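You operate a simulated robot arm through the tools that you are given. There is no shell and no other tool.

You run a simulated robot arm. Do the job below in one go: nothing can be reset, and whatever is moved stays where it is left.

TASK
Put things in order on the work table. At the end: the green battery (marked "C 1.5V") stands where the clear drinking glass stood; the blue battery (marked "C 1.5V") is on the black earbud case; the yellow brush is on the white tray; the black watch stands on top of the black toner cartridge; the clear drinking glass stands where the yellow brush stood; whatever was shut is shut again. Leave all else as you found it, and nothing knocked over.

The check looks at the end state, three seconds after you hand in, the way a careful person would. Anything else that was tipped, shoved, dropped, spilled or broken makes it a failure.

THE ROBOT
A 6-joint arm with a two-finger parallel gripper, fixed in place. Base frame: the origin is on the floor under the middle of its stand, x ahead of it, y to its left, z up; the work surface is at about z = 750. Lengths are in mm, angles in degrees, forces in N, time in s.
With the tool pointing down near the work surface it reaches from about 180 to 640 mm from the base axis. Its first joint turns from -66.0 to 66.0 degrees. Payload 2.7 kg.
The tool frame sits at the grasp point between the pads (the TCP): z along the fingers, y along the line on which they close. The tips reach 23 mm beyond it. The gripper opens to 94 mm. The fingers are 38 mm wide and 10 mm thick; the gripper's body (54 by 96 mm) begins 39 mm behind the TCP.
Orientation is that of the tool frame in the base frame, as [roll, pitch, yaw] about the fixed x, y, z axes, in that order (R = Rz(yaw) Ry(pitch) Rx(roll)). With the fingers straight down and closing along the base's y, the tool's x points along the base's -x, its y along +y and its z along -z.

THE INTERFACE
- The arm moves only by the tool arm_command. Its argument "rows" is a list of rows, each a list of 7 numbers: the turn, a rotation vector about the tool's x, y, z in units of 8 degrees (1.0 is 8 degrees), then the shift along the tool's x, y, z in units of 20 mm (1.0 is 20 mm), then the finger opening in mm, from 0 to 94. In form: [[rx, ry, rz, dx, dy, dz, fingers], ...]. A call has 1 to 20 rows; each row shifts and turns the commanded pose from where the row before left it, along the tool's axes as they then stand. A call with a number of a shift or a turn outside -1 to 1 is refused whole. Rows are played at 5 a second. More than 50 mm and 8.6 degrees between two rows, or a gripper value outside its range, and nothing of the call is played. A pose out of reach is approached as far as the arm can. The call stops where the force on the tool passes 40 N (or 10 N more than at its start, if that is more) or the arm is blocked; 0.2 s more then pass. The fingers move at their own pace (about 45 mm/s each) and stop on an object; they squeeze with about 39 N. The grip force told is the motor's: it shows also when the fingers shut on nothing. Time passes only in rows, and 0.2 s behind the last, so rows that do not move let the fingers close. It gives the time, the measured TCP pose, the force on the tool (base axes), the opening and the grip force at its end, in the units of the frame above (readings bear some noise), with the torque about the TCP (base axes, N m) and any sound that the robot's microphone picked up.
- Cameras (640 x 400 px; columns grow to the right, rows downward): "scene" is fixed at [66.1, -438.8, 1384.5]; the picture's right is [0.80, -0.60, 0.00], its down [-0.45, -0.59, -0.67] and it looks along [0.40, 0.54, -0.74] (base axes); focal length 355 px, centre (320, 200). "wrist" rides on the gripper at [86, 16, -74] in the tool frame; the picture's right is [-0.18, 0.98, 0.00], its down [-0.58, -0.11, -0.81] and it looks along [-0.79, -0.15, 0.59] (tool axes); focal length 243 px, centre (320, 200). There is no depth. A picture from a camera that has moved, and an enlarged one, comes with that camera's place and axes in the base frame and with its lens.
- capture(camera): a new picture of that camera. No time passes.
- inspect(camera, box): a new picture of the part [left, top, right, bottom] of that camera's present view, enlarged. No time passes.
- job_done(): hands the job in; it is judged then, once.

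Nothing tells you positions but the pictures and the camera data. Unless the task says otherwise, let go and move clear before handing in.

The tools are called after "Request:" as name(argument=value, ...) on one line, values as JSON. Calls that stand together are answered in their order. arm_command: Moves the arm, as the interface text tells. Its arguments: {"type":"object","properties":{"rows":{"type":"array","items":{"type":"array","items":{"type":"number"}}}},"required":["rows"]} The other tools are called the same way: capture (camera) takes a picture; inspect (camera, box) takes an enlarged picture of a part of a camera's view; job_done () hands the job in.

At the start:

```text
time_s: 0.0
eef_pos: [360.5, -97.4, 1059.9]
tool_rot: [-180.0, -0.1, -180.0]
contact_force: [0.8, -0.3, 0.3]
wrist_torque: [-0.04, 0.01, -0.01]
gripper_width: 94.0
grip_force: 0.0
```

scene: 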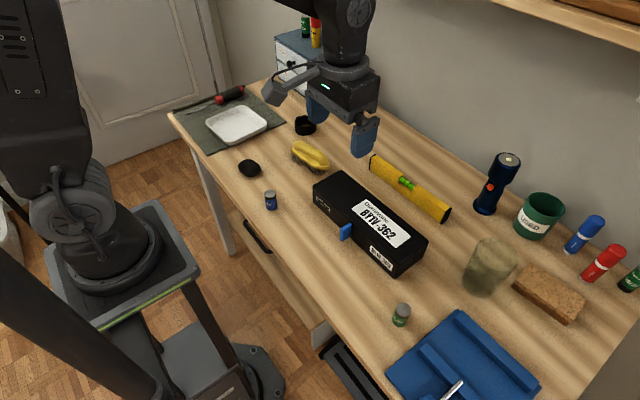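
wrist: 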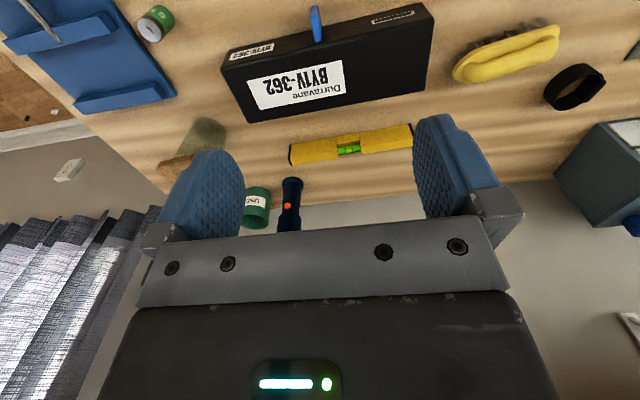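

I see a work table with the toner cartridge (black box), yellow brush, white tray on a mat, a black ring-like watch, a black round earbud case, a blue battery, a green battery, and the drinking glass. I'll enlarge parts of the view to locate things better.

Request:
inspect(camera="scene", box=[160, 70, 360, 220])

Request:
inspect(camera="scene", box=[300, 150, 460, 280])

Request:
inspect(camera="scene", box=[370, 210, 610, 400])

Request:
inspect(camera="scene", box=[220, 140, 340, 220])

```text
2.67 times, centred on (260, 145) of scene
camera zoom: at [66.1, -438.8, 1384.5], right [0.8, -0.6, 0.0], down [-0.45, -0.59, -0.67], along [0.4, 0.54, -0.74], focal length 946 px, centre (480, 347)
```

zoom: 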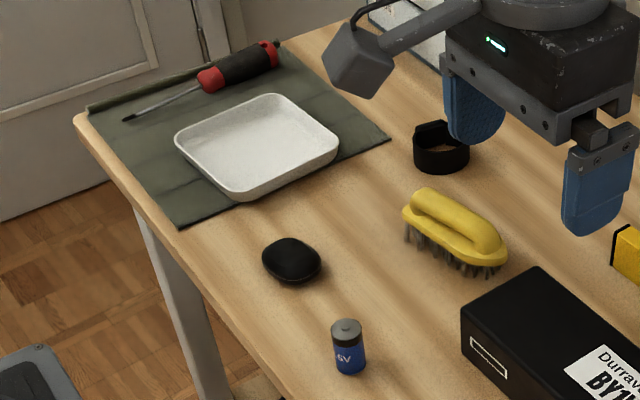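

```text
3.08 times, centred on (380, 215) of scene
camera zoom: at [66.1, -438.8, 1384.5], right [0.8, -0.6, 0.0], down [-0.45, -0.59, -0.67], along [0.4, 0.54, -0.74], focal length 1092 px, centre (135, 154)
```

zoom: 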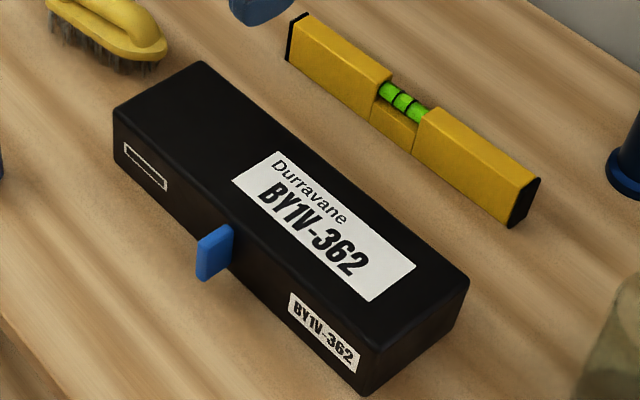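

```text
2.11 times, centred on (490, 305) of scene
camera zoom: at [66.1, -438.8, 1384.5], right [0.8, -0.6, 0.0], down [-0.45, -0.59, -0.67], along [0.4, 0.54, -0.74], focal length 747 px, centre (-38, -21)
```

zoom: 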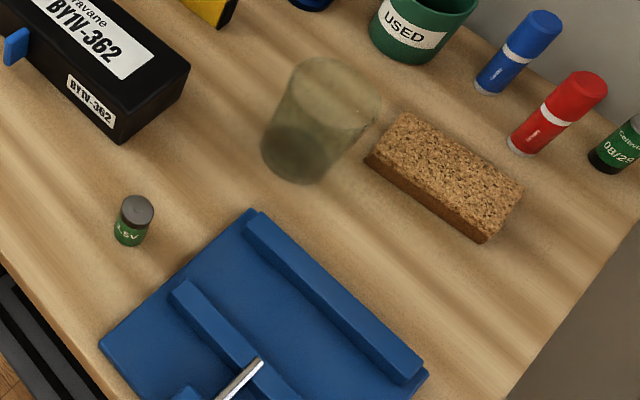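

```text
5.00 times, centred on (280, 180) of scene
camera zoom: at [66.1, -438.8, 1384.5], right [0.8, -0.6, 0.0], down [-0.45, -0.59, -0.67], along [0.4, 0.54, -0.74], focal length 1774 px, centre (520, 300)
```

zoom: 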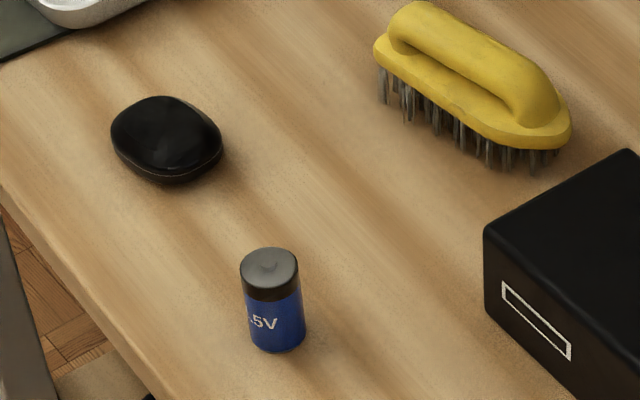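

The brush lies near (464, 135), the tray near (386, 391), the glass near (530, -350), and the batteries near (308, 73) and (348, -310). I'll move the wrist camera closer to the brush, watch and tray to measure them.

Request:
arm_command(rows=[[0, 0, 0, -0.3, 0.95, 0.4, 94], [0, 0, 0, -0.3, 0.95, 0.4, 94], [0, 0, 0, -0.3, 0.95, 0.4, 94], [0, 0, 0, -0.3, 0.95, 0.4, 94], [0, 0, 0, -0.3, 0.95, 0.4, 94], [0, 0, 0, -0.3, 0.95, 0.4, 94], [0, 0, 0, -0.3, 0.95, 0.4, 94], [0, 0, 0, -0.3, 0.95, 0.4, 94], [0, 0, 0, -0.3, 0.95, 0.4, 94], [0, 0, 0, -0.3, 0.95, 0.4, 94], [0, 0, 0, -0.3, 0.95, 0.4, 94], [0, 0, 0, -0.3, 0.95, 0.4, 94]])

Request:
capture(camera="wrist")

Request:
capture(camera="scene")

```text
time_s: 2.6
eef_pos: [433.1, 132.1, 964.7]
tool_rot: [-179.9, 0.1, -180.0]
contact_force: [0.3, 0.1, 0.3]
wrist_torque: [0.03, 0.0, 0.0]
gripper_width: 94.1
grip_force: 0.0
```

```text
taken
camera wrist: at [347.2, 147.1, 1039.8], right [0.18, 0.98, 0.0], down [0.58, -0.11, 0.81], along [0.79, -0.15, -0.59], focal length 243 px, centre (320, 200)
```

wrist: 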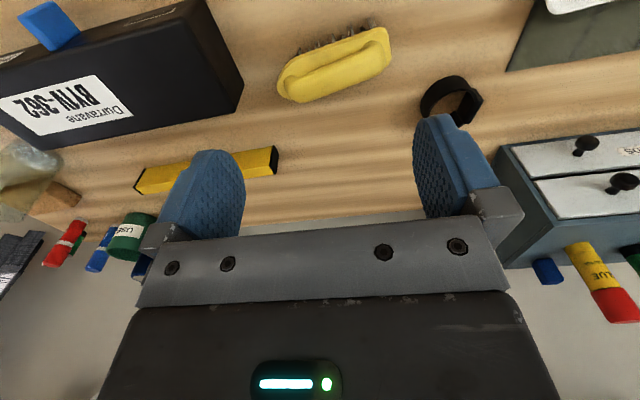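

```text
taken
```

scene: 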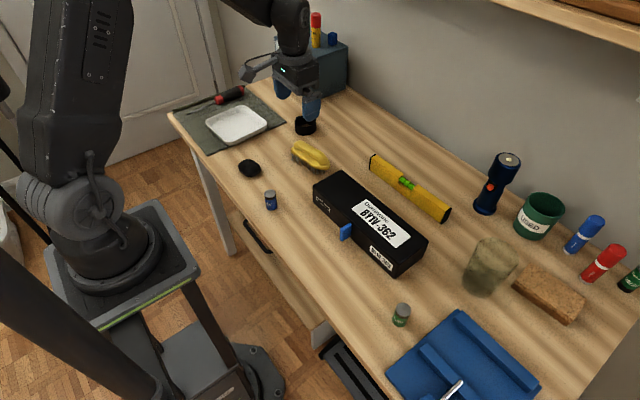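

I can see the brush, watch and a small drawer cabinet at the back. I'll enlarge the wrist view to measure these.

Request:
inspect(camera="wrist", box=[250, 0, 430, 120])

Request:
inspect(camera="wrist", box=[400, 50, 560, 160])

Request:
inspect(camera="scene", box=[280, 90, 350, 180])

Request:
inspect(camera="scene", box=[170, 70, 300, 160])

```text
3.33 times, centred on (340, 60) of wrist
camera zoom: at [347.2, 147.1, 1039.8], right [0.18, 0.98, 0.0], down [0.58, -0.11, 0.81], along [0.79, -0.15, -0.59], focal length 809 px, centre (253, 667)
```

zoom: 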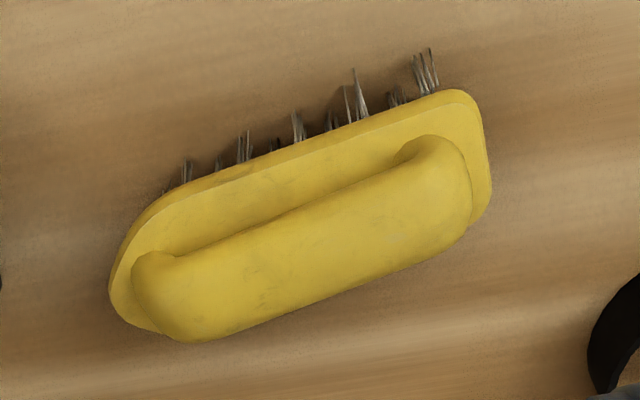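

```text
3.64 times, centred on (480, 105) of wrist
camera zoom: at [347.2, 147.1, 1039.8], right [0.18, 0.98, 0.0], down [0.58, -0.11, 0.81], along [0.79, -0.15, -0.59], focal length 882 px, centre (-262, 546)
```

zoom: 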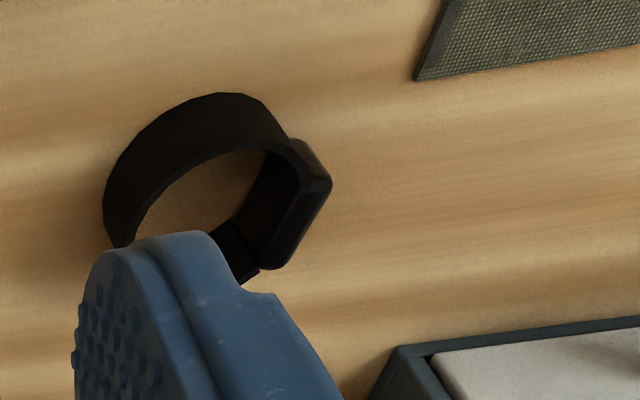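

```text
4.44 times, centred on (315, 135) of scene
camera zoom: at [66.0, -438.8, 1384.5], right [0.8, -0.6, 0.0], down [-0.45, -0.59, -0.67], along [0.4, 0.54, -0.74], focal length 1577 px, centre (342, 489)
```

zoom: 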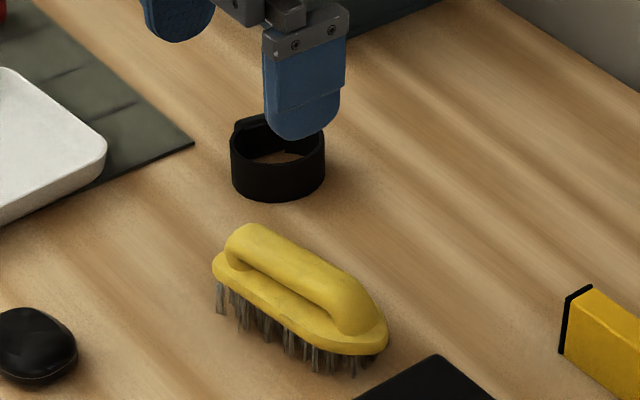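

```text
4.44 times, centred on (235, 115) of scene
camera zoom: at [66.0, -438.8, 1384.5], right [0.8, -0.6, 0.0], down [-0.45, -0.59, -0.67], along [0.4, 0.54, -0.74], focal length 1577 px, centre (698, 578)
```

zoom: 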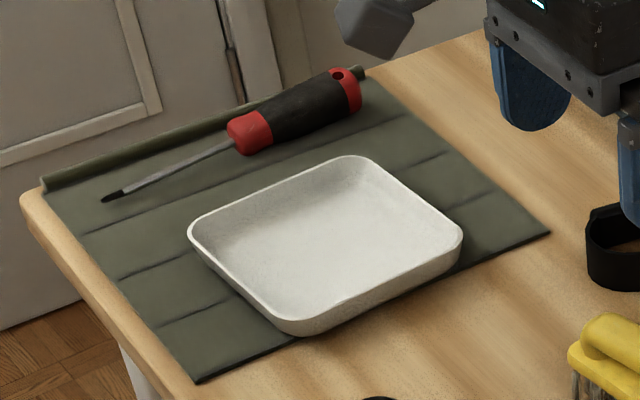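

The brush's plate is near z≈775, centred around (468, 134), with its long axis about 12° off the y axis. I'll turn the gripper so it closes across the brush and hover over it to check alignment.

Request:
arm_command(rows=[[0, 0, 0, -0.35, 0.02, 0.847, 94], [0, 0, 0, -0.35, 0.02, 0.847, 94], [0, 0, 0, -0.35, 0.02, 0.847, 94], [0, 0, 0, -0.35, 0.02, 0.847, 94], [0, 0, 0, -0.35, 0.02, 0.847, 94], [0, 0, 0.975, 0, 0, 0, 94], [0, 0, 0.975, 0, 0, 0, 94], [0, 0, 0.975, 0, 0, 0, 94], [0, 0, 0.975, 0, 0, 0, 94], [0, 0, 0.975, 0, 0, 0, 94], [0, 0, 0.975, 0, 0, 0, 94], [0, 0, 0.975, 0, 0, 0, 94], [0, 0, 0.975, 0, 0, 0, 94], [0, 0, 0.975, 0, 0, 0, 94], [0, 0, 0.975, 0, 0, 0, 94]])

Request:
capture(camera="wrist")

Request:
capture(camera="scene")

```text
time_s: 5.8
eef_pos: [468.7, 131.9, 878.8]
tool_rot: [-180.0, 0.1, 101.8]
contact_force: [-0.1, -0.4, 0.3]
wrist_torque: [0.02, -0.01, 0.01]
gripper_width: 93.9
grip_force: 0.0
```

```text
taken
camera wrist: at [466.7, 219.6, 954.8], right [1.0, 0.02, 0.0], down [0.01, -0.59, 0.81], along [0.02, -0.81, -0.59], focal length 243 px, centre (320, 200)
```

wrist: 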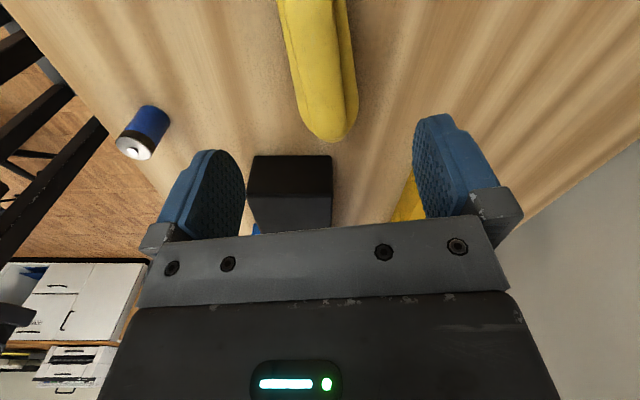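

```text
taken
```

scene: 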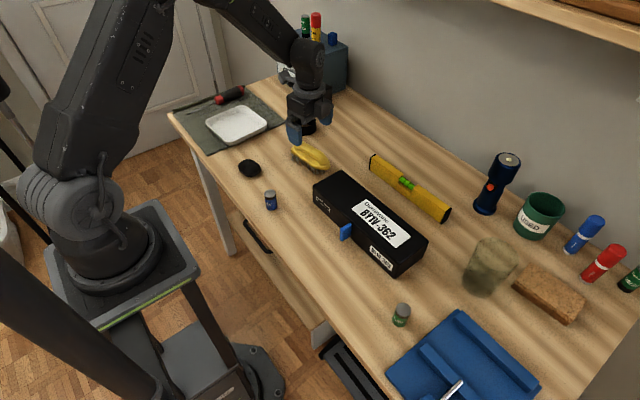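

Request:
inspect(camera="wrist", box=[220, 0, 440, 150])

Request:
inspect(camera="scene", box=[260, 80, 380, 190])

```text
2.67 times, centred on (330, 75) of wrist
camera zoom: at [466.7, 219.6, 954.8], right [1.0, 0.02, 0.0], down [0.01, -0.59, 0.81], along [0.02, -0.81, -0.59], focal length 647 px, centre (293, 533)
```

zoom: 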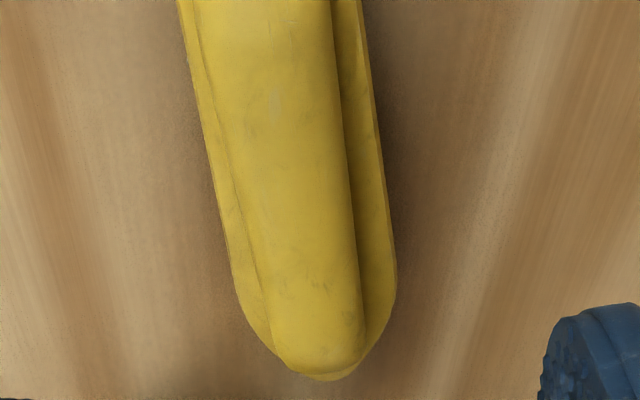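

```text
3.64 times, centred on (320, 135) of scene
camera zoom: at [66.1, -438.8, 1384.5], right [0.8, -0.6, 0.0], down [-0.45, -0.59, -0.67], along [0.4, 0.54, -0.74], focal length 1290 px, centre (320, 436)
```

zoom: 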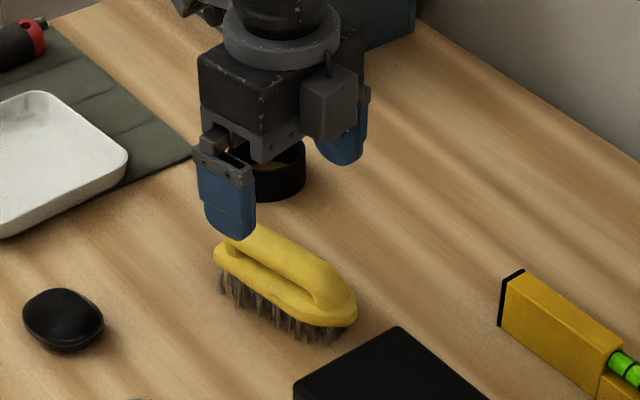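

The brush is nearly aligned between the fingers, with its centre about (470, 134). Before grasping I'll look at the tray so I know how the brush should be laid in it.

Request:
arm_command(rows=[[0, 0, 0, 0.977, -0.032, -0.062, 94], [0, 0, 0, 0.977, -0.032, -0.062, 94], [0, 0, 0, 0.977, -0.032, -0.062, 94], [0, 0, 0, 0.977, -0.032, -0.062, 94], [0, 0, 0, 0.977, -0.032, -0.062, 94], [0, 0, 0, 0.977, -0.032, -0.062, 94], [0, 0, 0, 0.977, -0.032, -0.062, 94], [0, 0, 0, 0.977, -0.032, -0.062, 94], [0, 0, 0, 0.977, -0.032, -0.062, 94], [0, 0, 0, 0.977, -0.032, -0.062, 94], [0, 0, 0, 0.977, -0.032, -0.062, 94], [0, 0, 0, 0.977, -0.032, -0.062, 94], [0, 0, 0, 0.977, -0.032, -0.062, 94], [0, 0, 0, 0.977, -0.032, -0.062, 94], [0, 0, 0, 0.977, -0.032, -0.062, 94], [0, 0, 0, 0.977, -0.032, -0.062, 94], [0, 0, 0, 0.977, -0.032, -0.062, 94]])

Request:
capture(camera="wrist")

Request:
capture(camera="scene")

```text
time_s: 9.4
eef_pos: [387.5, 454.6, 900.7]
tool_rot: [-180.0, 0.1, 102.0]
contact_force: [0.7, 0.4, 0.4]
wrist_torque: [0.02, 0.01, -0.03]
gripper_width: 94.0
grip_force: 0.0
```

```text
taken
camera wrist: at [385.9, 541.9, 976.1], right [1.0, 0.02, 0.0], down [0.01, -0.59, 0.81], along [0.02, -0.81, -0.59], focal length 243 px, centre (320, 200)
```

wrist: 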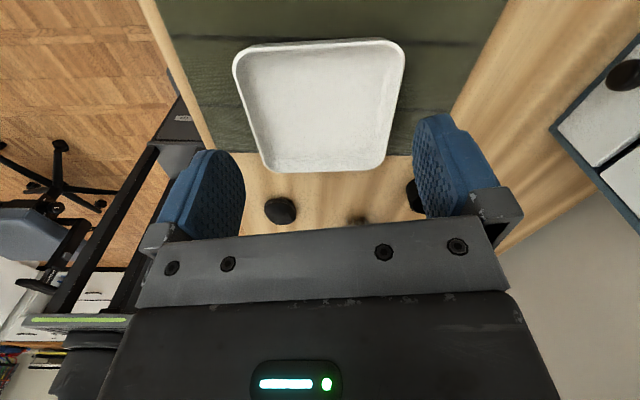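

```text
taken
```

scene: 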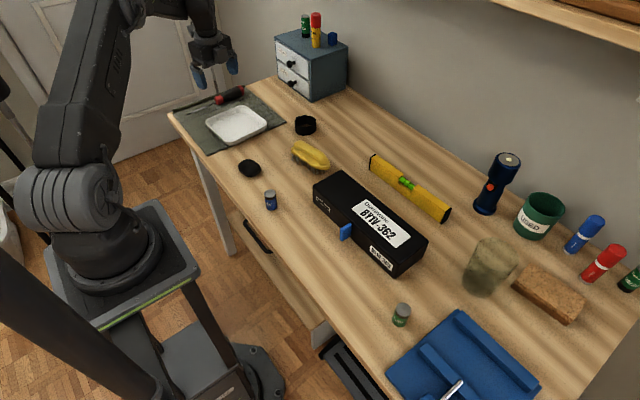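

Request:
inspect(camera="wrist", box=[210, 20, 430, 190])

Request:
inspect(camera="wrist", box=[250, 170, 320, 240])

Request:
inspect(camera="scene", box=[285, 105, 335, 145])

```text
2.35 times, centred on (320, 105) of wrist
camera zoom: at [385.9, 541.9, 976.1], right [1.0, 0.02, 0.0], down [0.01, -0.59, 0.81], along [0.02, -0.81, -0.59], focal length 571 px, centre (320, 424)
```

zoom: 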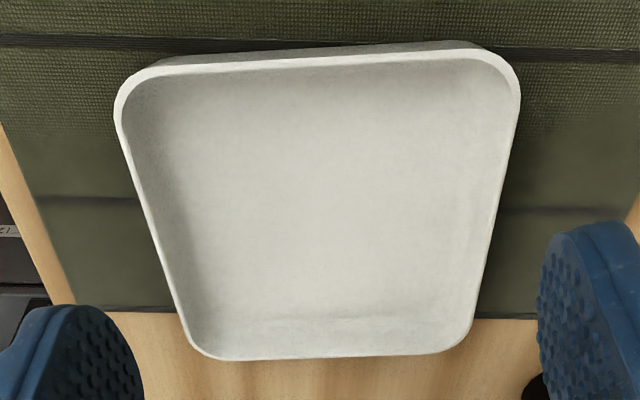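

```text
5.71 times, centred on (285, 205) of wrist
camera zoom: at [385.9, 541.9, 976.1], right [1.0, 0.02, 0.0], down [0.01, -0.59, 0.81], along [0.02, -0.81, -0.59], focal length 1386 px, centre (520, 171)
```

zoom: 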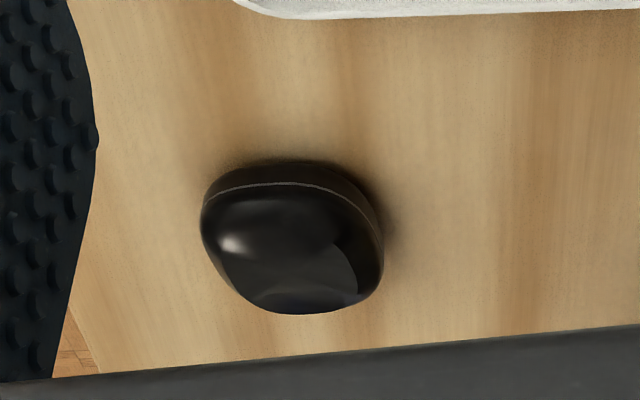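

```text
10.00 times, centred on (310, 125) of scene
camera zoom: at [66.0, -438.8, 1384.5], right [0.8, -0.6, 0.0], down [-0.45, -0.59, -0.67], along [0.4, 0.54, -0.74], focal length 3548 px, centre (420, 950)
```

zoom: 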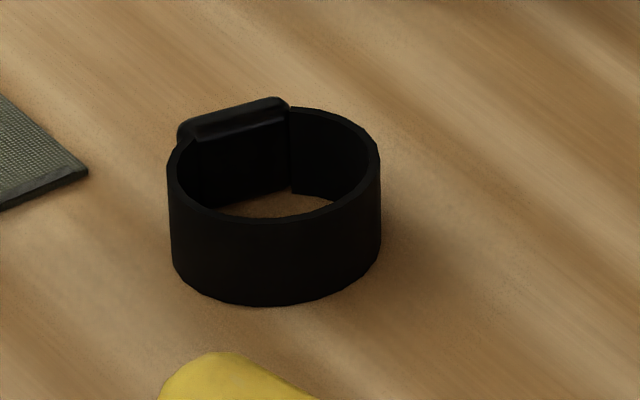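

The tray is about 138 mm square, centred near (392, 395) and turned about 5°. I'll go back over the brush and pick it up, laying it diagonally in the tray so its bristles fit on the floor.

Request:
arm_command(rows=[[0, 0, 0, -0.973, 0.0428, 0.059, 94], [0, 0, 0, -0.973, 0.0428, 0.059, 94], [0, 0, 0, -0.973, 0.0428, 0.059, 94], [0, 0, 0, -0.973, 0.0428, 0.059, 94], [0, 0, 0, -0.973, 0.0428, 0.059, 94], [0, 0, 0, -0.973, 0.0428, 0.059, 94], [0, 0, 0, -0.973, 0.0428, 0.059, 94], [0, 0, 0, -0.973, 0.0428, 0.059, 94], [0, 0, 0, -0.973, 0.0428, 0.059, 94], [0, 0, 0, -0.973, 0.0428, 0.059, 94], [0, 0, 0, -0.973, 0.0428, 0.059, 94], [0, 0, 0, -0.973, 0.0428, 0.059, 94], [0, 0, 0, -0.973, 0.0428, 0.059, 94], [0, 0, 0, -0.973, 0.0428, 0.059, 94], [0, 0, 0, -0.973, 0.0428, 0.059, 94], [0, 0, 0, -0.973, 0.0428, 0.059, 94], [0, 0, 0, -0.973, 0.0428, 0.059, 94]])

Request:
arm_command(rows=[[0, 0, 0, 0, 0, 0.7, 94], [0, 0, 0, 0, 0, 0.7, 94], [0, 0, 0, 0, 0, 0.6, 94]])

Request:
capture(camera="wrist")

Request:
inspect(camera="scene", box=[260, 90, 380, 190])

```text
time_s: 13.0
eef_pos: [472.9, 133.7, 879.1]
tool_rot: [-180.0, 0.1, 102.0]
contact_force: [-0.1, 0.2, -0.1]
wrist_torque: [0.0, -0.01, -0.02]
gripper_width: 94.0
grip_force: 0.0
```

```text
time_s: 13.8
eef_pos: [473.1, 134.2, 840.1]
tool_rot: [180.0, 0.0, 101.9]
contact_force: [1.3, -0.3, 0.2]
wrist_torque: [-0.03, 0.04, -0.01]
gripper_width: 94.1
grip_force: 0.1
```

```text
taken
camera wrist: at [470.7, 221.1, 914.9], right [1.0, 0.02, 0.0], down [0.01, -0.59, 0.81], along [0.02, -0.81, -0.59], focal length 243 px, centre (320, 200)
```

wrist: 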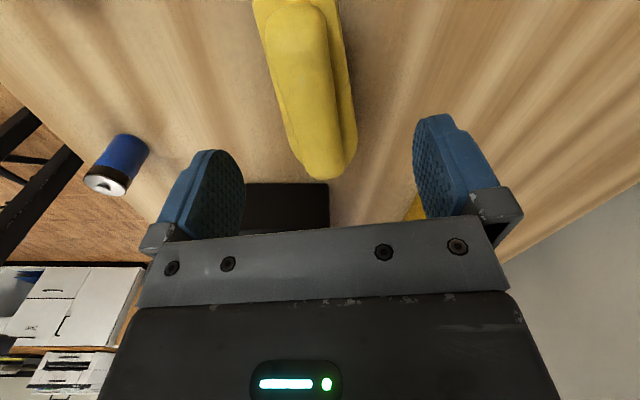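

```text
4.00 times, centred on (320, 140) of scene
camera zoom: at [66.1, -438.8, 1384.5], right [0.8, -0.6, 0.0], down [-0.45, -0.59, -0.67], along [0.4, 0.54, -0.74], focal length 1419 px, centre (320, 440)
```

zoom: 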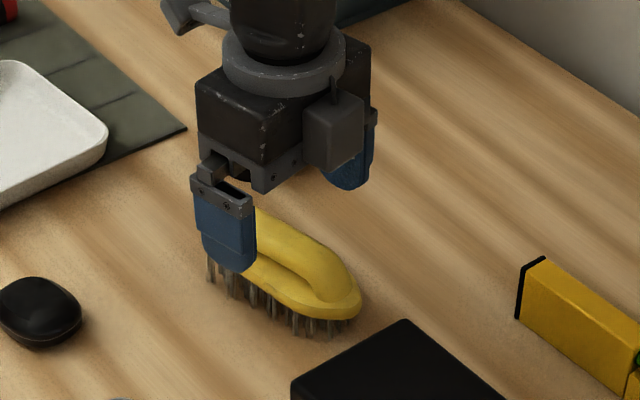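

Request:
arm_command(rows=[[0, 0, 0, 0, -0.12, 0.7, 94], [0, 0, 0, 0, 0, 0.7, 94], [0, 0, 0, 0, 0, 0.7, 94], [0, 0, 0, 0, 0, 0.6, 94]])

Request:
capture(camera="wrist")

Request:
inspect(camera="scene", box=[260, 90, 380, 190])

```text
time_s: 14.8
eef_pos: [469.5, 132.8, 784.5]
tool_rot: [-180.0, 0.0, 102.0]
contact_force: [0.1, 1.3, -0.8]
wrist_torque: [0.04, -0.01, 0.0]
gripper_width: 93.7
grip_force: 0.0
```

```text
taken
camera wrist: at [468.1, 220.4, 859.9], right [1.0, 0.02, 0.0], down [0.01, -0.59, 0.81], along [0.02, -0.81, -0.59], focal length 243 px, centre (320, 200)
```

wrist: 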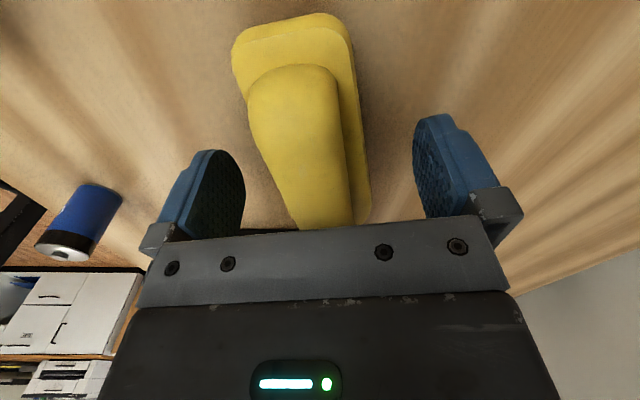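

```text
4.00 times, centred on (320, 140) of scene
camera zoom: at [66.1, -438.8, 1384.5], right [0.8, -0.6, 0.0], down [-0.45, -0.59, -0.67], along [0.4, 0.54, -0.74], focal length 1419 px, centre (320, 440)
```

zoom: 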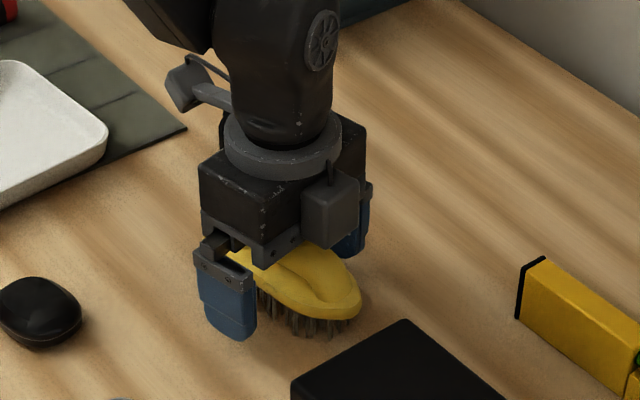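

The brush sits between the open fingers; I'll close on it now.

Request:
arm_command(rows=[[0, 0, 0, 0, 0, 0, 70], [0, 0, 0, 0, 0, 0, 50], [0, 0, 0, 0, 0, 0, 30], [0, 0, 0, 0, 0, 0, 20], [0, 0, 0, 0, 0, 0, 20]])

Request:
capture(camera="wrist")

Request:
inspect(camera="scene", box=[260, 90, 380, 190])

```text
time_s: 16.0
eef_pos: [470.4, 133.0, 785.7]
tool_rot: [179.9, 0.0, 102.0]
contact_force: [0.6, 0.3, 0.7]
wrist_torque: [-0.01, -0.02, -0.01]
gripper_width: 46.4
grip_force: 39.2
```

```text
taken
camera wrist: at [468.2, 220.4, 860.2], right [1.0, 0.02, 0.0], down [0.01, -0.59, 0.81], along [0.02, -0.81, -0.59], focal length 243 px, centre (320, 200)
```

wrist: 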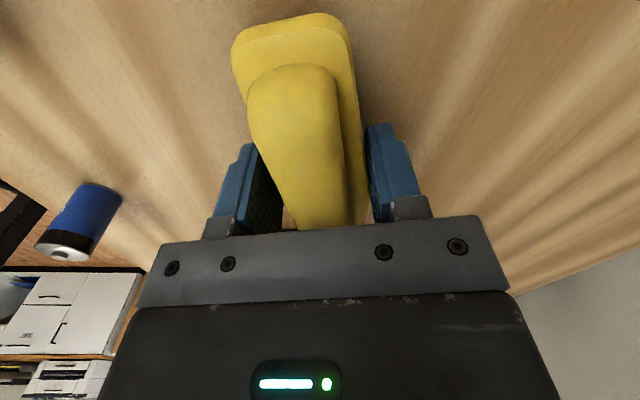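

```text
4.00 times, centred on (320, 140) of scene
camera zoom: at [66.1, -438.8, 1384.5], right [0.8, -0.6, 0.0], down [-0.45, -0.59, -0.67], along [0.4, 0.54, -0.74], focal length 1419 px, centre (320, 440)
```

zoom: 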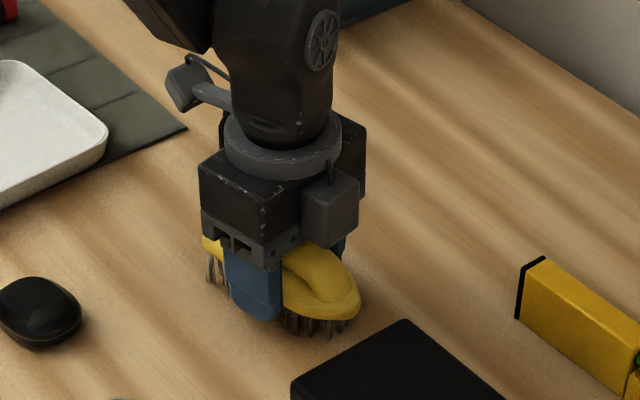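

Request:
arm_command(rows=[[0, 0, 0, 0, 0, -0.4, 20], [0, 0, 0, 0, 0, -0.8, 20], [0, 0, 0, 0, 0, -1, 20], [0, 0, 0, 0, 0, -1, 20], [0, 0, 0, 0, 0, -1, 20]])

Request:
capture(camera="wrist")

Request:
capture(camera="scene")

```text
time_s: 17.2
eef_pos: [468.5, 134.1, 870.4]
tool_rot: [180.0, 0.0, 102.1]
contact_force: [0.1, 0.4, -2.4]
wrist_torque: [-0.02, -0.06, -0.02]
gripper_width: 46.5
grip_force: 38.7
```

```text
taken
camera wrist: at [467.2, 220.9, 945.0], right [1.0, 0.02, 0.0], down [0.01, -0.59, 0.81], along [0.02, -0.81, -0.59], focal length 243 px, centre (320, 200)
```

wrist: 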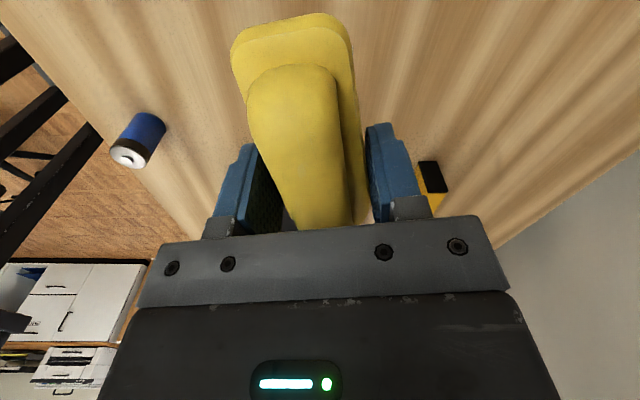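

```text
taken
```

scene: 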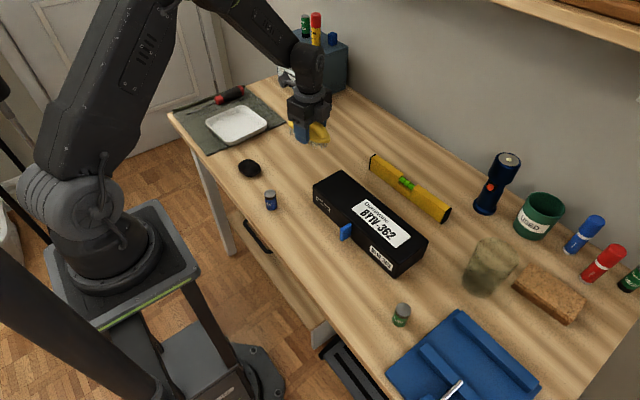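

The brush is held (about 0.24 kg). I'll carry it over the tray and turn it to the diagonal.

Request:
arm_command(rows=[[0, 0, 0, 0.958, -0.066, 0, 20], [0, 0, 0, 0.958, -0.066, 0, 20], [0, 0, 0, 0.958, -0.066, 0, 20], [0, 0, 0, 0.958, -0.066, 0, 20], [0, 0, 0, 0.958, -0.066, 0, 20], [0, 0, 0, 0.958, -0.066, 0, 20], [0, 0, 0, 0.958, -0.066, 0, 20], [0, 0, 0, 0.958, -0.066, 0, 20], [0, 0, 0, 0.958, -0.066, 0, 20], [0, 0, 0, 0.958, -0.066, 0, 20], [0, 0, 0, 0.958, -0.066, 0, 20], [0, 0, 0, 0.958, -0.066, 0, 20], [0, 0, 0, 0.958, -0.066, 0, 20], [0, 0, 0, 0.958, -0.066, 0, 20]])

Request:
arm_command(rows=[[0, 0, -0.952, 0, 0, 0, 20], [0, 0, -0.952, 0, 0, 0, 20], [0, 0, -0.952, 0, 0, 0, 20], [0, 0, -0.952, 0, 0, 0, 20], [0, 0, -0.952, 0, 0, 0, 20], [0, 0, 0, 0, 0, 0, 20]])

Request:
capture(camera="wrist")

Request:
inspect(camera="scene", box=[160, 50, 320, 160])

```text
time_s: 20.2
eef_pos: [395.7, 391.8, 867.9]
tool_rot: [-180.0, 0.0, 102.0]
contact_force: [-0.1, 0.8, -0.6]
wrist_torque: [-0.02, -0.01, -0.01]
gripper_width: 46.6
grip_force: 38.6
```

```text
time_s: 21.6
eef_pos: [396.8, 394.1, 869.2]
tool_rot: [180.0, 0.0, 140.3]
contact_force: [-0.3, 0.4, -1.2]
wrist_torque: [0.03, 0.02, -0.01]
gripper_width: 46.5
grip_force: 38.9
```

```text
taken
camera wrist: at [340.6, 459.9, 944.2], right [0.77, 0.64, 0.0], down [0.38, -0.46, 0.81], along [0.51, -0.62, -0.59], focal length 243 px, centre (320, 200)
```

wrist: 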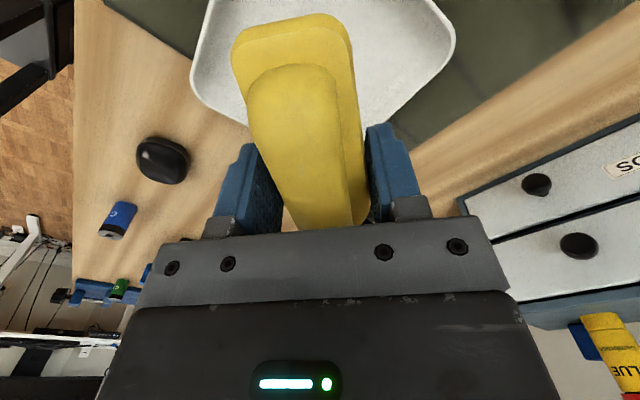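

```text
3.64 times, centred on (240, 105) of scene
camera zoom: at [66.1, -438.8, 1384.5], right [0.8, -0.6, 0.0], down [-0.45, -0.59, -0.67], along [0.4, 0.54, -0.74], focal length 1290 px, centre (611, 546)
```

zoom: 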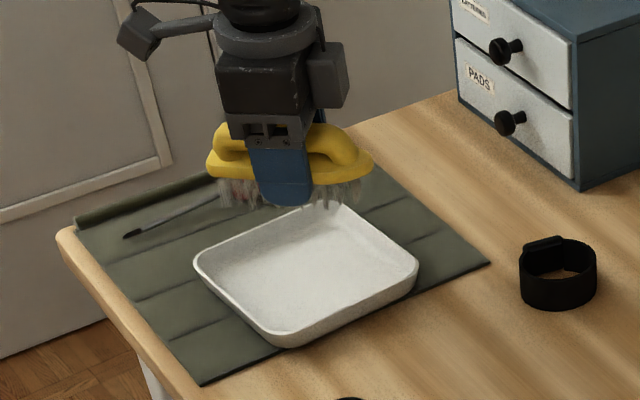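

Request:
arm_command(rows=[[0, 0, 0, 0.05, -0.14, 0.8, 20], [0, 0, 0, 0, 0, 0.8, 20], [0, 0, 0, 0, 0, 0.8, 20], [0, 0, 0, 0, 0, 0.6, 20], [0, 0, 0, 0, 0, 0.3, 20], [0, 0, 0, 0, 0, 0, 20]])

Request:
capture(camera="wrist")

Request:
inspect(camera="scene", box=[160, 50, 320, 160])

```text
time_s: 23.0
eef_pos: [395.5, 390.5, 803.7]
tool_rot: [-180.0, 0.0, 140.1]
contact_force: [0.1, -0.7, -1.8]
wrist_torque: [0.01, 0.03, 0.02]
gripper_width: 46.5
grip_force: 39.1
```

```text
taken
camera wrist: at [338.9, 457.6, 878.7], right [0.77, 0.64, 0.0], down [0.38, -0.46, 0.81], along [0.51, -0.62, -0.59], focal length 243 px, centre (320, 200)
```

wrist: 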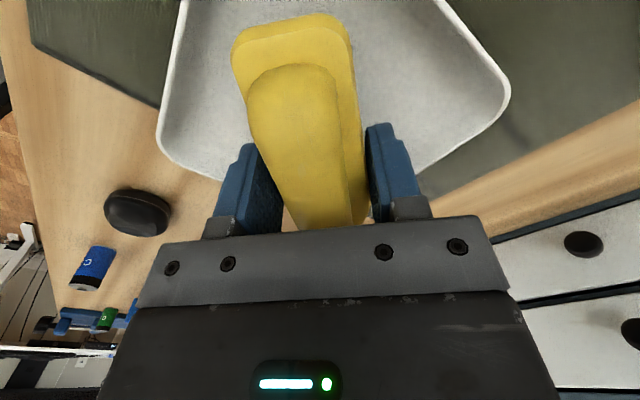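

```text
3.64 times, centred on (240, 105) of scene
camera zoom: at [66.1, -438.8, 1384.5], right [0.8, -0.6, 0.0], down [-0.45, -0.59, -0.67], along [0.4, 0.54, -0.74], focal length 1290 px, centre (611, 546)
```

zoom: 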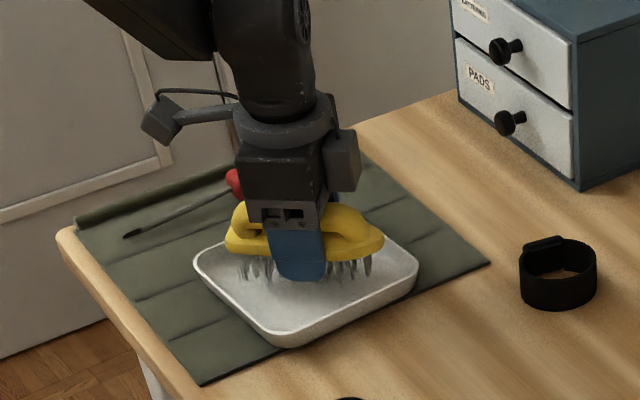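

The brush is centred inside the tray rim, about a centimetre above the floor. I'll lower it slowly until contact.

Request:
arm_command(rows=[[0, 0, 0, 0, 0, 0.12, 20], [0, 0, 0, 0, 0, 0.12, 20], [0, 0, 0, 0, 0, 0.1, 20], [0, 0, 0, 0, 0, 0, 20]])

Request:
arm_command(rows=[[0, 0, 0, 0, 0, 0.1, 20], [0, 0, 0, 0, 0, 0, 20]])

Request:
inspect(camera="scene", box=[180, 70, 300, 150])

```text
time_s: 24.0
eef_pos: [393.6, 390.5, 797.9]
tool_rot: [180.0, 0.0, 140.2]
contact_force: [0.7, -0.2, -1.5]
wrist_torque: [0.0, 0.0, 0.02]
gripper_width: 46.3
grip_force: 38.7
```

```text
time_s: 24.6
eef_pos: [396.4, 388.9, 795.4]
tool_rot: [-179.9, 0.1, 140.2]
contact_force: [0.4, 0.6, -1.6]
wrist_torque: [0.0, 0.04, -0.04]
gripper_width: 46.3
grip_force: 38.9
```

```text
5.00 times, centred on (240, 110) of scene
camera zoom: at [66.1, -438.8, 1384.5], right [0.8, -0.6, 0.0], down [-0.45, -0.59, -0.67], along [0.4, 0.54, -0.74], focal length 1774 px, centre (720, 650)
```

zoom: 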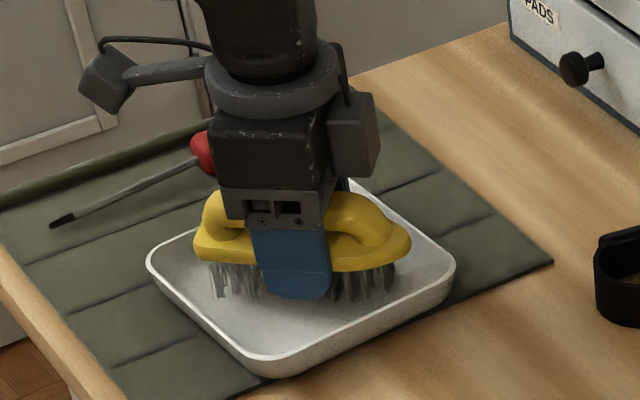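

Request:
arm_command(rows=[[0, 0, 0, 0, 0, 0.1, 20], [0, 0, 0, 0, 0, 0, 20]])

Request:
arm_command(rows=[[0, 0, 0, 0, 0, 0.08, 20], [0, 0, 0, 0, 0, 0, 20]])

```text
time_s: 25.2
eef_pos: [395.0, 392.2, 794.7]
tool_rot: [-179.9, 0.0, 140.0]
contact_force: [0.4, -0.4, -1.5]
wrist_torque: [0.01, 0.01, 0.0]
gripper_width: 46.6
grip_force: 39.1
```

```text
time_s: 25.8
eef_pos: [394.1, 392.3, 792.4]
tool_rot: [179.9, 0.0, 140.1]
contact_force: [-0.2, -2.0, 4.1]
wrist_torque: [0.13, 0.19, 0.08]
gripper_width: 46.5
grip_force: 38.7
```

Contact is felt (force changed from about -1.5 to +4 N). I'll open the fingers and lift straight up.

Request:
arm_command(rows=[[0, 0, 0, 0, 0, 0, 52], [0, 0, 0, 0, 0, 0, 60], [0, 0, 0, 0, 0, 0, 72], [0, 0, 0, 0, 0, 0, 72]])

Request:
arm_command(rows=[[0, 0, 0, 0, 0, -0.5, 72], [0, 0, 0, 0, 0, -1, 72], [0, 0, 0, 0, 0, -1, 72], [0, 0, 0, 0, 0, -1, 72], [0, 0, 0, 0, 0, -1, 80], [0, 0, 0, 0, 0, -1, 94]])

Request:
capture(camera="wrist")

Request:
capture(camera="scene")

Request:
inspect(camera="scene", box=[180, 70, 340, 180])

```text
time_s: 26.8
eef_pos: [394.0, 391.5, 790.9]
tool_rot: [180.0, 0.0, 140.1]
contact_force: [0.5, 0.7, -0.5]
wrist_torque: [0.02, -0.01, 0.02]
gripper_width: 71.8
grip_force: 0.0
```

```text
time_s: 28.2
eef_pos: [394.3, 392.4, 901.4]
tool_rot: [-180.0, -0.1, 140.0]
contact_force: [0.3, -0.5, 0.7]
wrist_torque: [0.0, 0.0, 0.0]
gripper_width: 94.0
grip_force: 0.1
```

```text
taken
camera wrist: at [339.0, 458.7, 976.5], right [0.77, 0.64, 0.0], down [0.38, -0.46, 0.81], along [0.51, -0.62, -0.59], focal length 243 px, centre (320, 200)
```

wrist: 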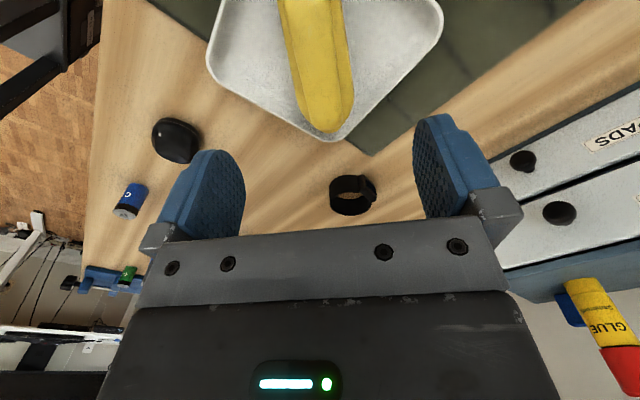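

```text
taken
```

scene: 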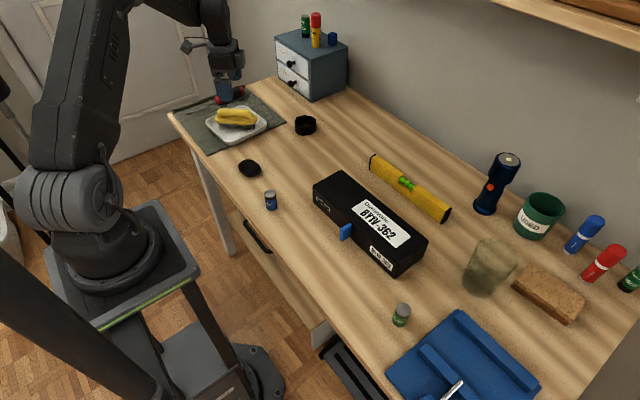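

```text
3.64 times, centred on (260, 125) of scene
camera zoom: at [66.1, -438.8, 1384.5], right [0.8, -0.6, 0.0], down [-0.45, -0.59, -0.67], along [0.4, 0.54, -0.74], focal length 1290 px, centre (538, 473)
```

zoom: 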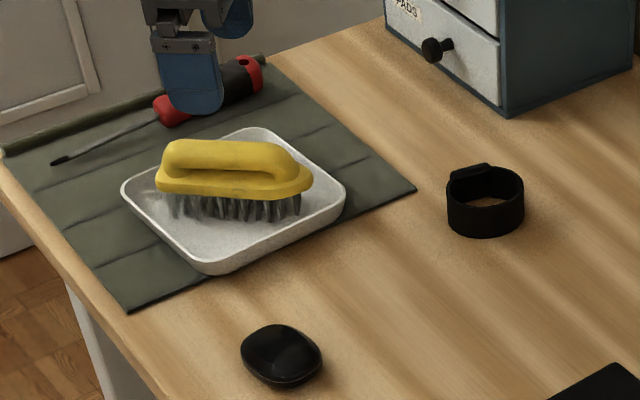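

The brush rests flat in the tray. Next is the watch: I'll zoom in on it and the toner to measure them.

Request:
inspect(camera="wrist", box=[310, 155, 400, 225])

Request:
inspect(camera="scene", box=[300, 160, 440, 290])

Request:
inspect(camera="wrist", box=[95, 100, 215, 230])

```text
5.71 times, centred on (355, 190) of wrist
camera zoom: at [339.0, 458.7, 976.5], right [0.77, 0.64, 0.0], down [0.38, -0.46, 0.81], along [0.51, -0.62, -0.59], focal length 1386 px, centre (120, 257)
```

zoom: 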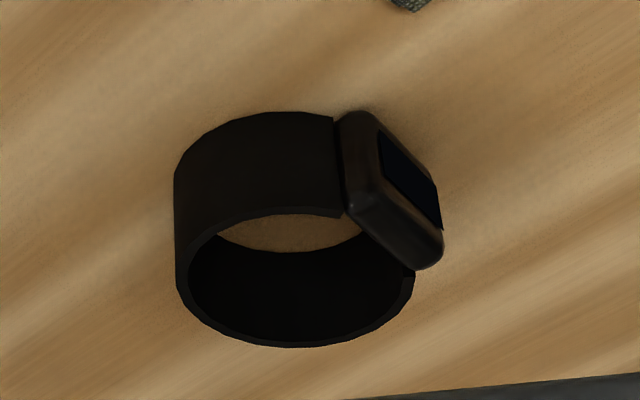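

```text
3.08 times, centred on (370, 225) of scene
camera zoom: at [66.1, -438.8, 1384.5], right [0.8, -0.6, 0.0], down [-0.45, -0.59, -0.67], along [0.4, 0.54, -0.74], focal length 1092 px, centre (166, 123)
```

zoom: 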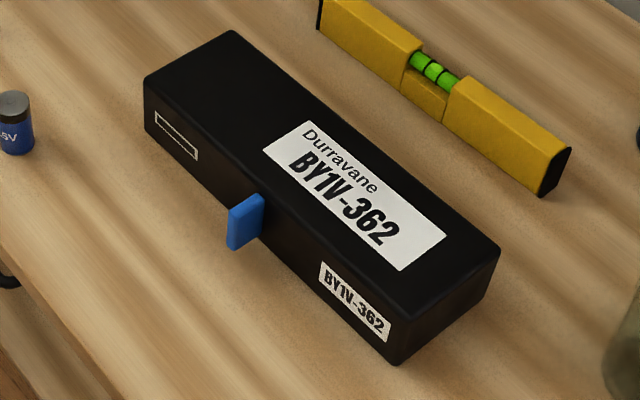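

```text
3.08 times, centred on (155, 165) of wrist
camera zoom: at [339.0, 458.7, 976.5], right [0.77, 0.64, 0.0], down [0.38, -0.46, 0.81], along [0.51, -0.62, -0.59], focal length 746 px, centre (828, 308)
```

zoom: 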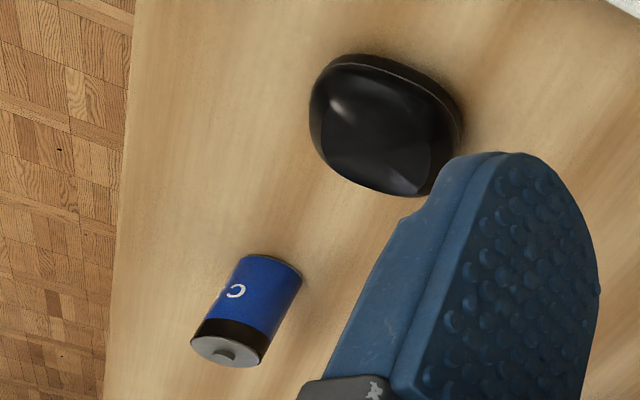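

The watch is a ring of about 60 mm standing on its edge, centred near (551, 271), about 27 mm tall, its face toward +y. I'll turn the gripper to close across the face and hover over it.

Request:
arm_command(rows=[[0, 0, -0.9375, 0, 0, 0, 94], [0, 0, -0.9375, 0, 0, 0, 94], [0, 0, -0.9375, 0, 0, 0, 94], [0, 0, -0.9375, 0, 0, 0, 94], [0, 0, 0, -0.973, -0.504, 0.23, 94], [0, 0, 0, -0.973, -0.504, 0.23, 94], [0, 0, 0, -0.973, -0.504, 0.23, 94], [0, 0, 0, -0.973, -0.504, 0.23, 94], [0, 0, 0, -0.973, -0.504, 0.23, 94], [0, 0, 0, -0.973, -0.504, 0.23, 94], [0, 0, 0, -0.973, -0.504, 0.23, 94], [0, 0, 0, -0.973, -0.504, 0.23, 94], [0, 0, 0, -0.973, -0.504, 0.23, 94], [0, 0, 0, 0, 0, 0, 94]])

Request:
capture(camera="wrist")

Request:
inspect(camera="wrist", box=[240, 30, 420, 150])

Request:
inspect(camera="scene", box=[250, 40, 390, 160])

```text
time_s: 31.2
eef_pos: [550.7, 269.8, 859.5]
tool_rot: [180.0, -0.1, 170.1]
contact_force: [-0.1, 0.5, 0.5]
wrist_torque: [0.01, 0.02, 0.0]
gripper_width: 93.6
grip_force: 0.1
```

```text
taken
camera wrist: at [468.7, 299.2, 934.5], right [0.35, 0.94, 0.0], down [0.55, -0.21, 0.81], along [0.76, -0.28, -0.59], focal length 243 px, centre (320, 200)
```

wrist: 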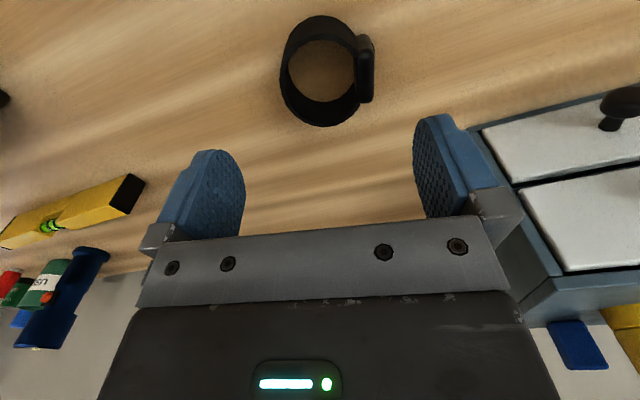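

```text
3.33 times, centred on (330, 90) of wrist
camera zoom: at [468.7, 299.2, 934.5], right [0.35, 0.94, 0.0], down [0.55, -0.21, 0.81], along [0.76, -0.28, -0.59], focal length 809 px, centre (287, 567)
```

zoom: 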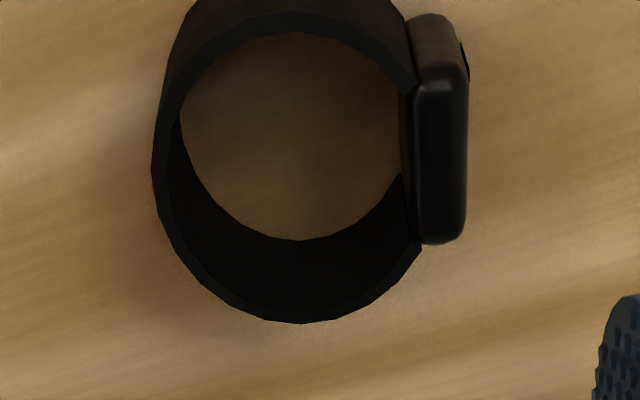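

```text
3.33 times, centred on (320, 100) of scene
camera zoom: at [66.1, -438.8, 1384.5], right [0.8, -0.6, 0.0], down [-0.45, -0.59, -0.67], along [0.4, 0.54, -0.74], focal length 1182 px, centre (320, 533)
```

zoom: 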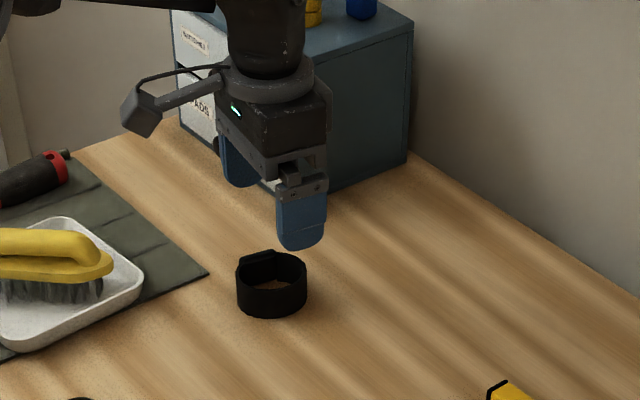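

Request:
arm_command(rows=[[0, 0, 0, 0, 0.225, 0.8, 94], [0, 0, 0, 0, 0, 0.8, 94], [0, 0, 0, 0, 0, 0.8, 94], [0, 0, 0, 0, 0, 0.8, 94], [0, 0, 0, 0, 0, 0.5, 94], [0, 0, 0, 0, 0, 0.3, 94], [0, 0, 0, 0, 0, 0, 94]])

Request:
capture(camera="wrist")

Request:
inspect(camera="scene", box=[260, 80, 360, 160])

```text
time_s: 32.8
eef_pos: [553.3, 275.2, 780.4]
tool_rot: [179.9, 0.1, 170.0]
contact_force: [0.1, 0.7, 0.4]
wrist_torque: [0.01, 0.0, 0.0]
gripper_width: 93.7
grip_force: 0.1
```

```text
taken
camera wrist: at [470.1, 305.2, 855.6], right [0.35, 0.94, 0.0], down [0.55, -0.21, 0.81], along [0.76, -0.28, -0.59], focal length 243 px, centre (320, 200)
```

wrist: 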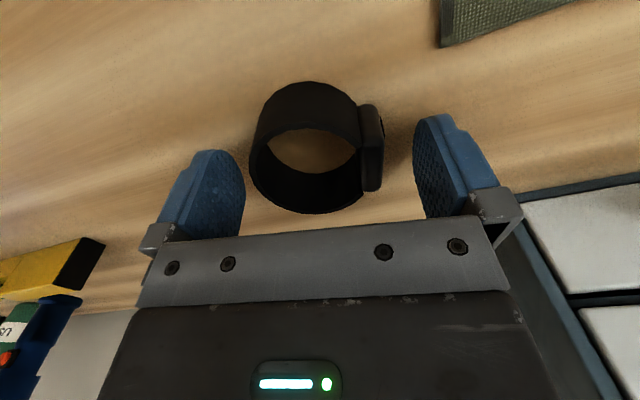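

```text
5.00 times, centred on (310, 120) of scene
camera zoom: at [66.1, -438.8, 1384.5], right [0.8, -0.6, 0.0], down [-0.45, -0.59, -0.67], along [0.4, 0.54, -0.74], focal length 1774 px, centre (370, 600)
```

zoom: 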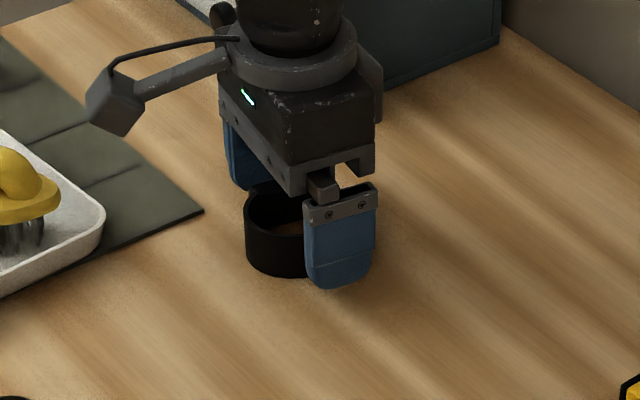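

Request:
arm_command(rows=[[0, 0, 0, 0, 0, 0, 80], [0, 0, 0, 0, 0, 0, 68], [0, 0, 0, 0, 0, 0, 58], [0, 0, 0, 0, 0, 0, 50], [0, 0, 0, 0, 0, 0, 50]])

Request:
capture(camera="wrist")

```text
time_s: 34.0
eef_pos: [551.7, 274.9, 780.2]
tool_rot: [180.0, 0.0, 170.1]
contact_force: [0.0, -1.0, 0.1]
wrist_torque: [0.0, 0.01, 0.01]
gripper_width: 61.6
grip_force: 38.6
```

```text
taken
camera wrist: at [470.1, 305.1, 855.7], right [0.35, 0.94, 0.0], down [0.55, -0.21, 0.81], along [0.76, -0.28, -0.59], focal length 243 px, centre (320, 200)
```

wrist: 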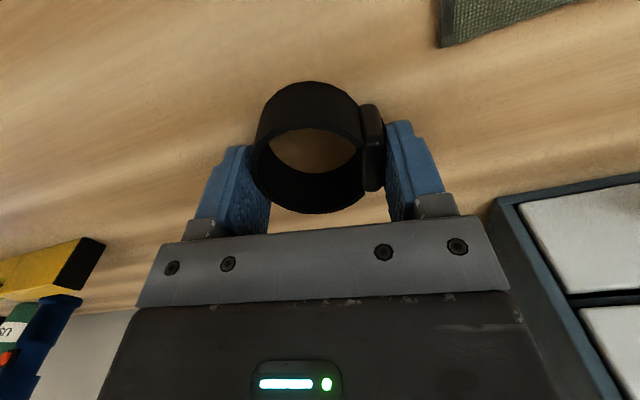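

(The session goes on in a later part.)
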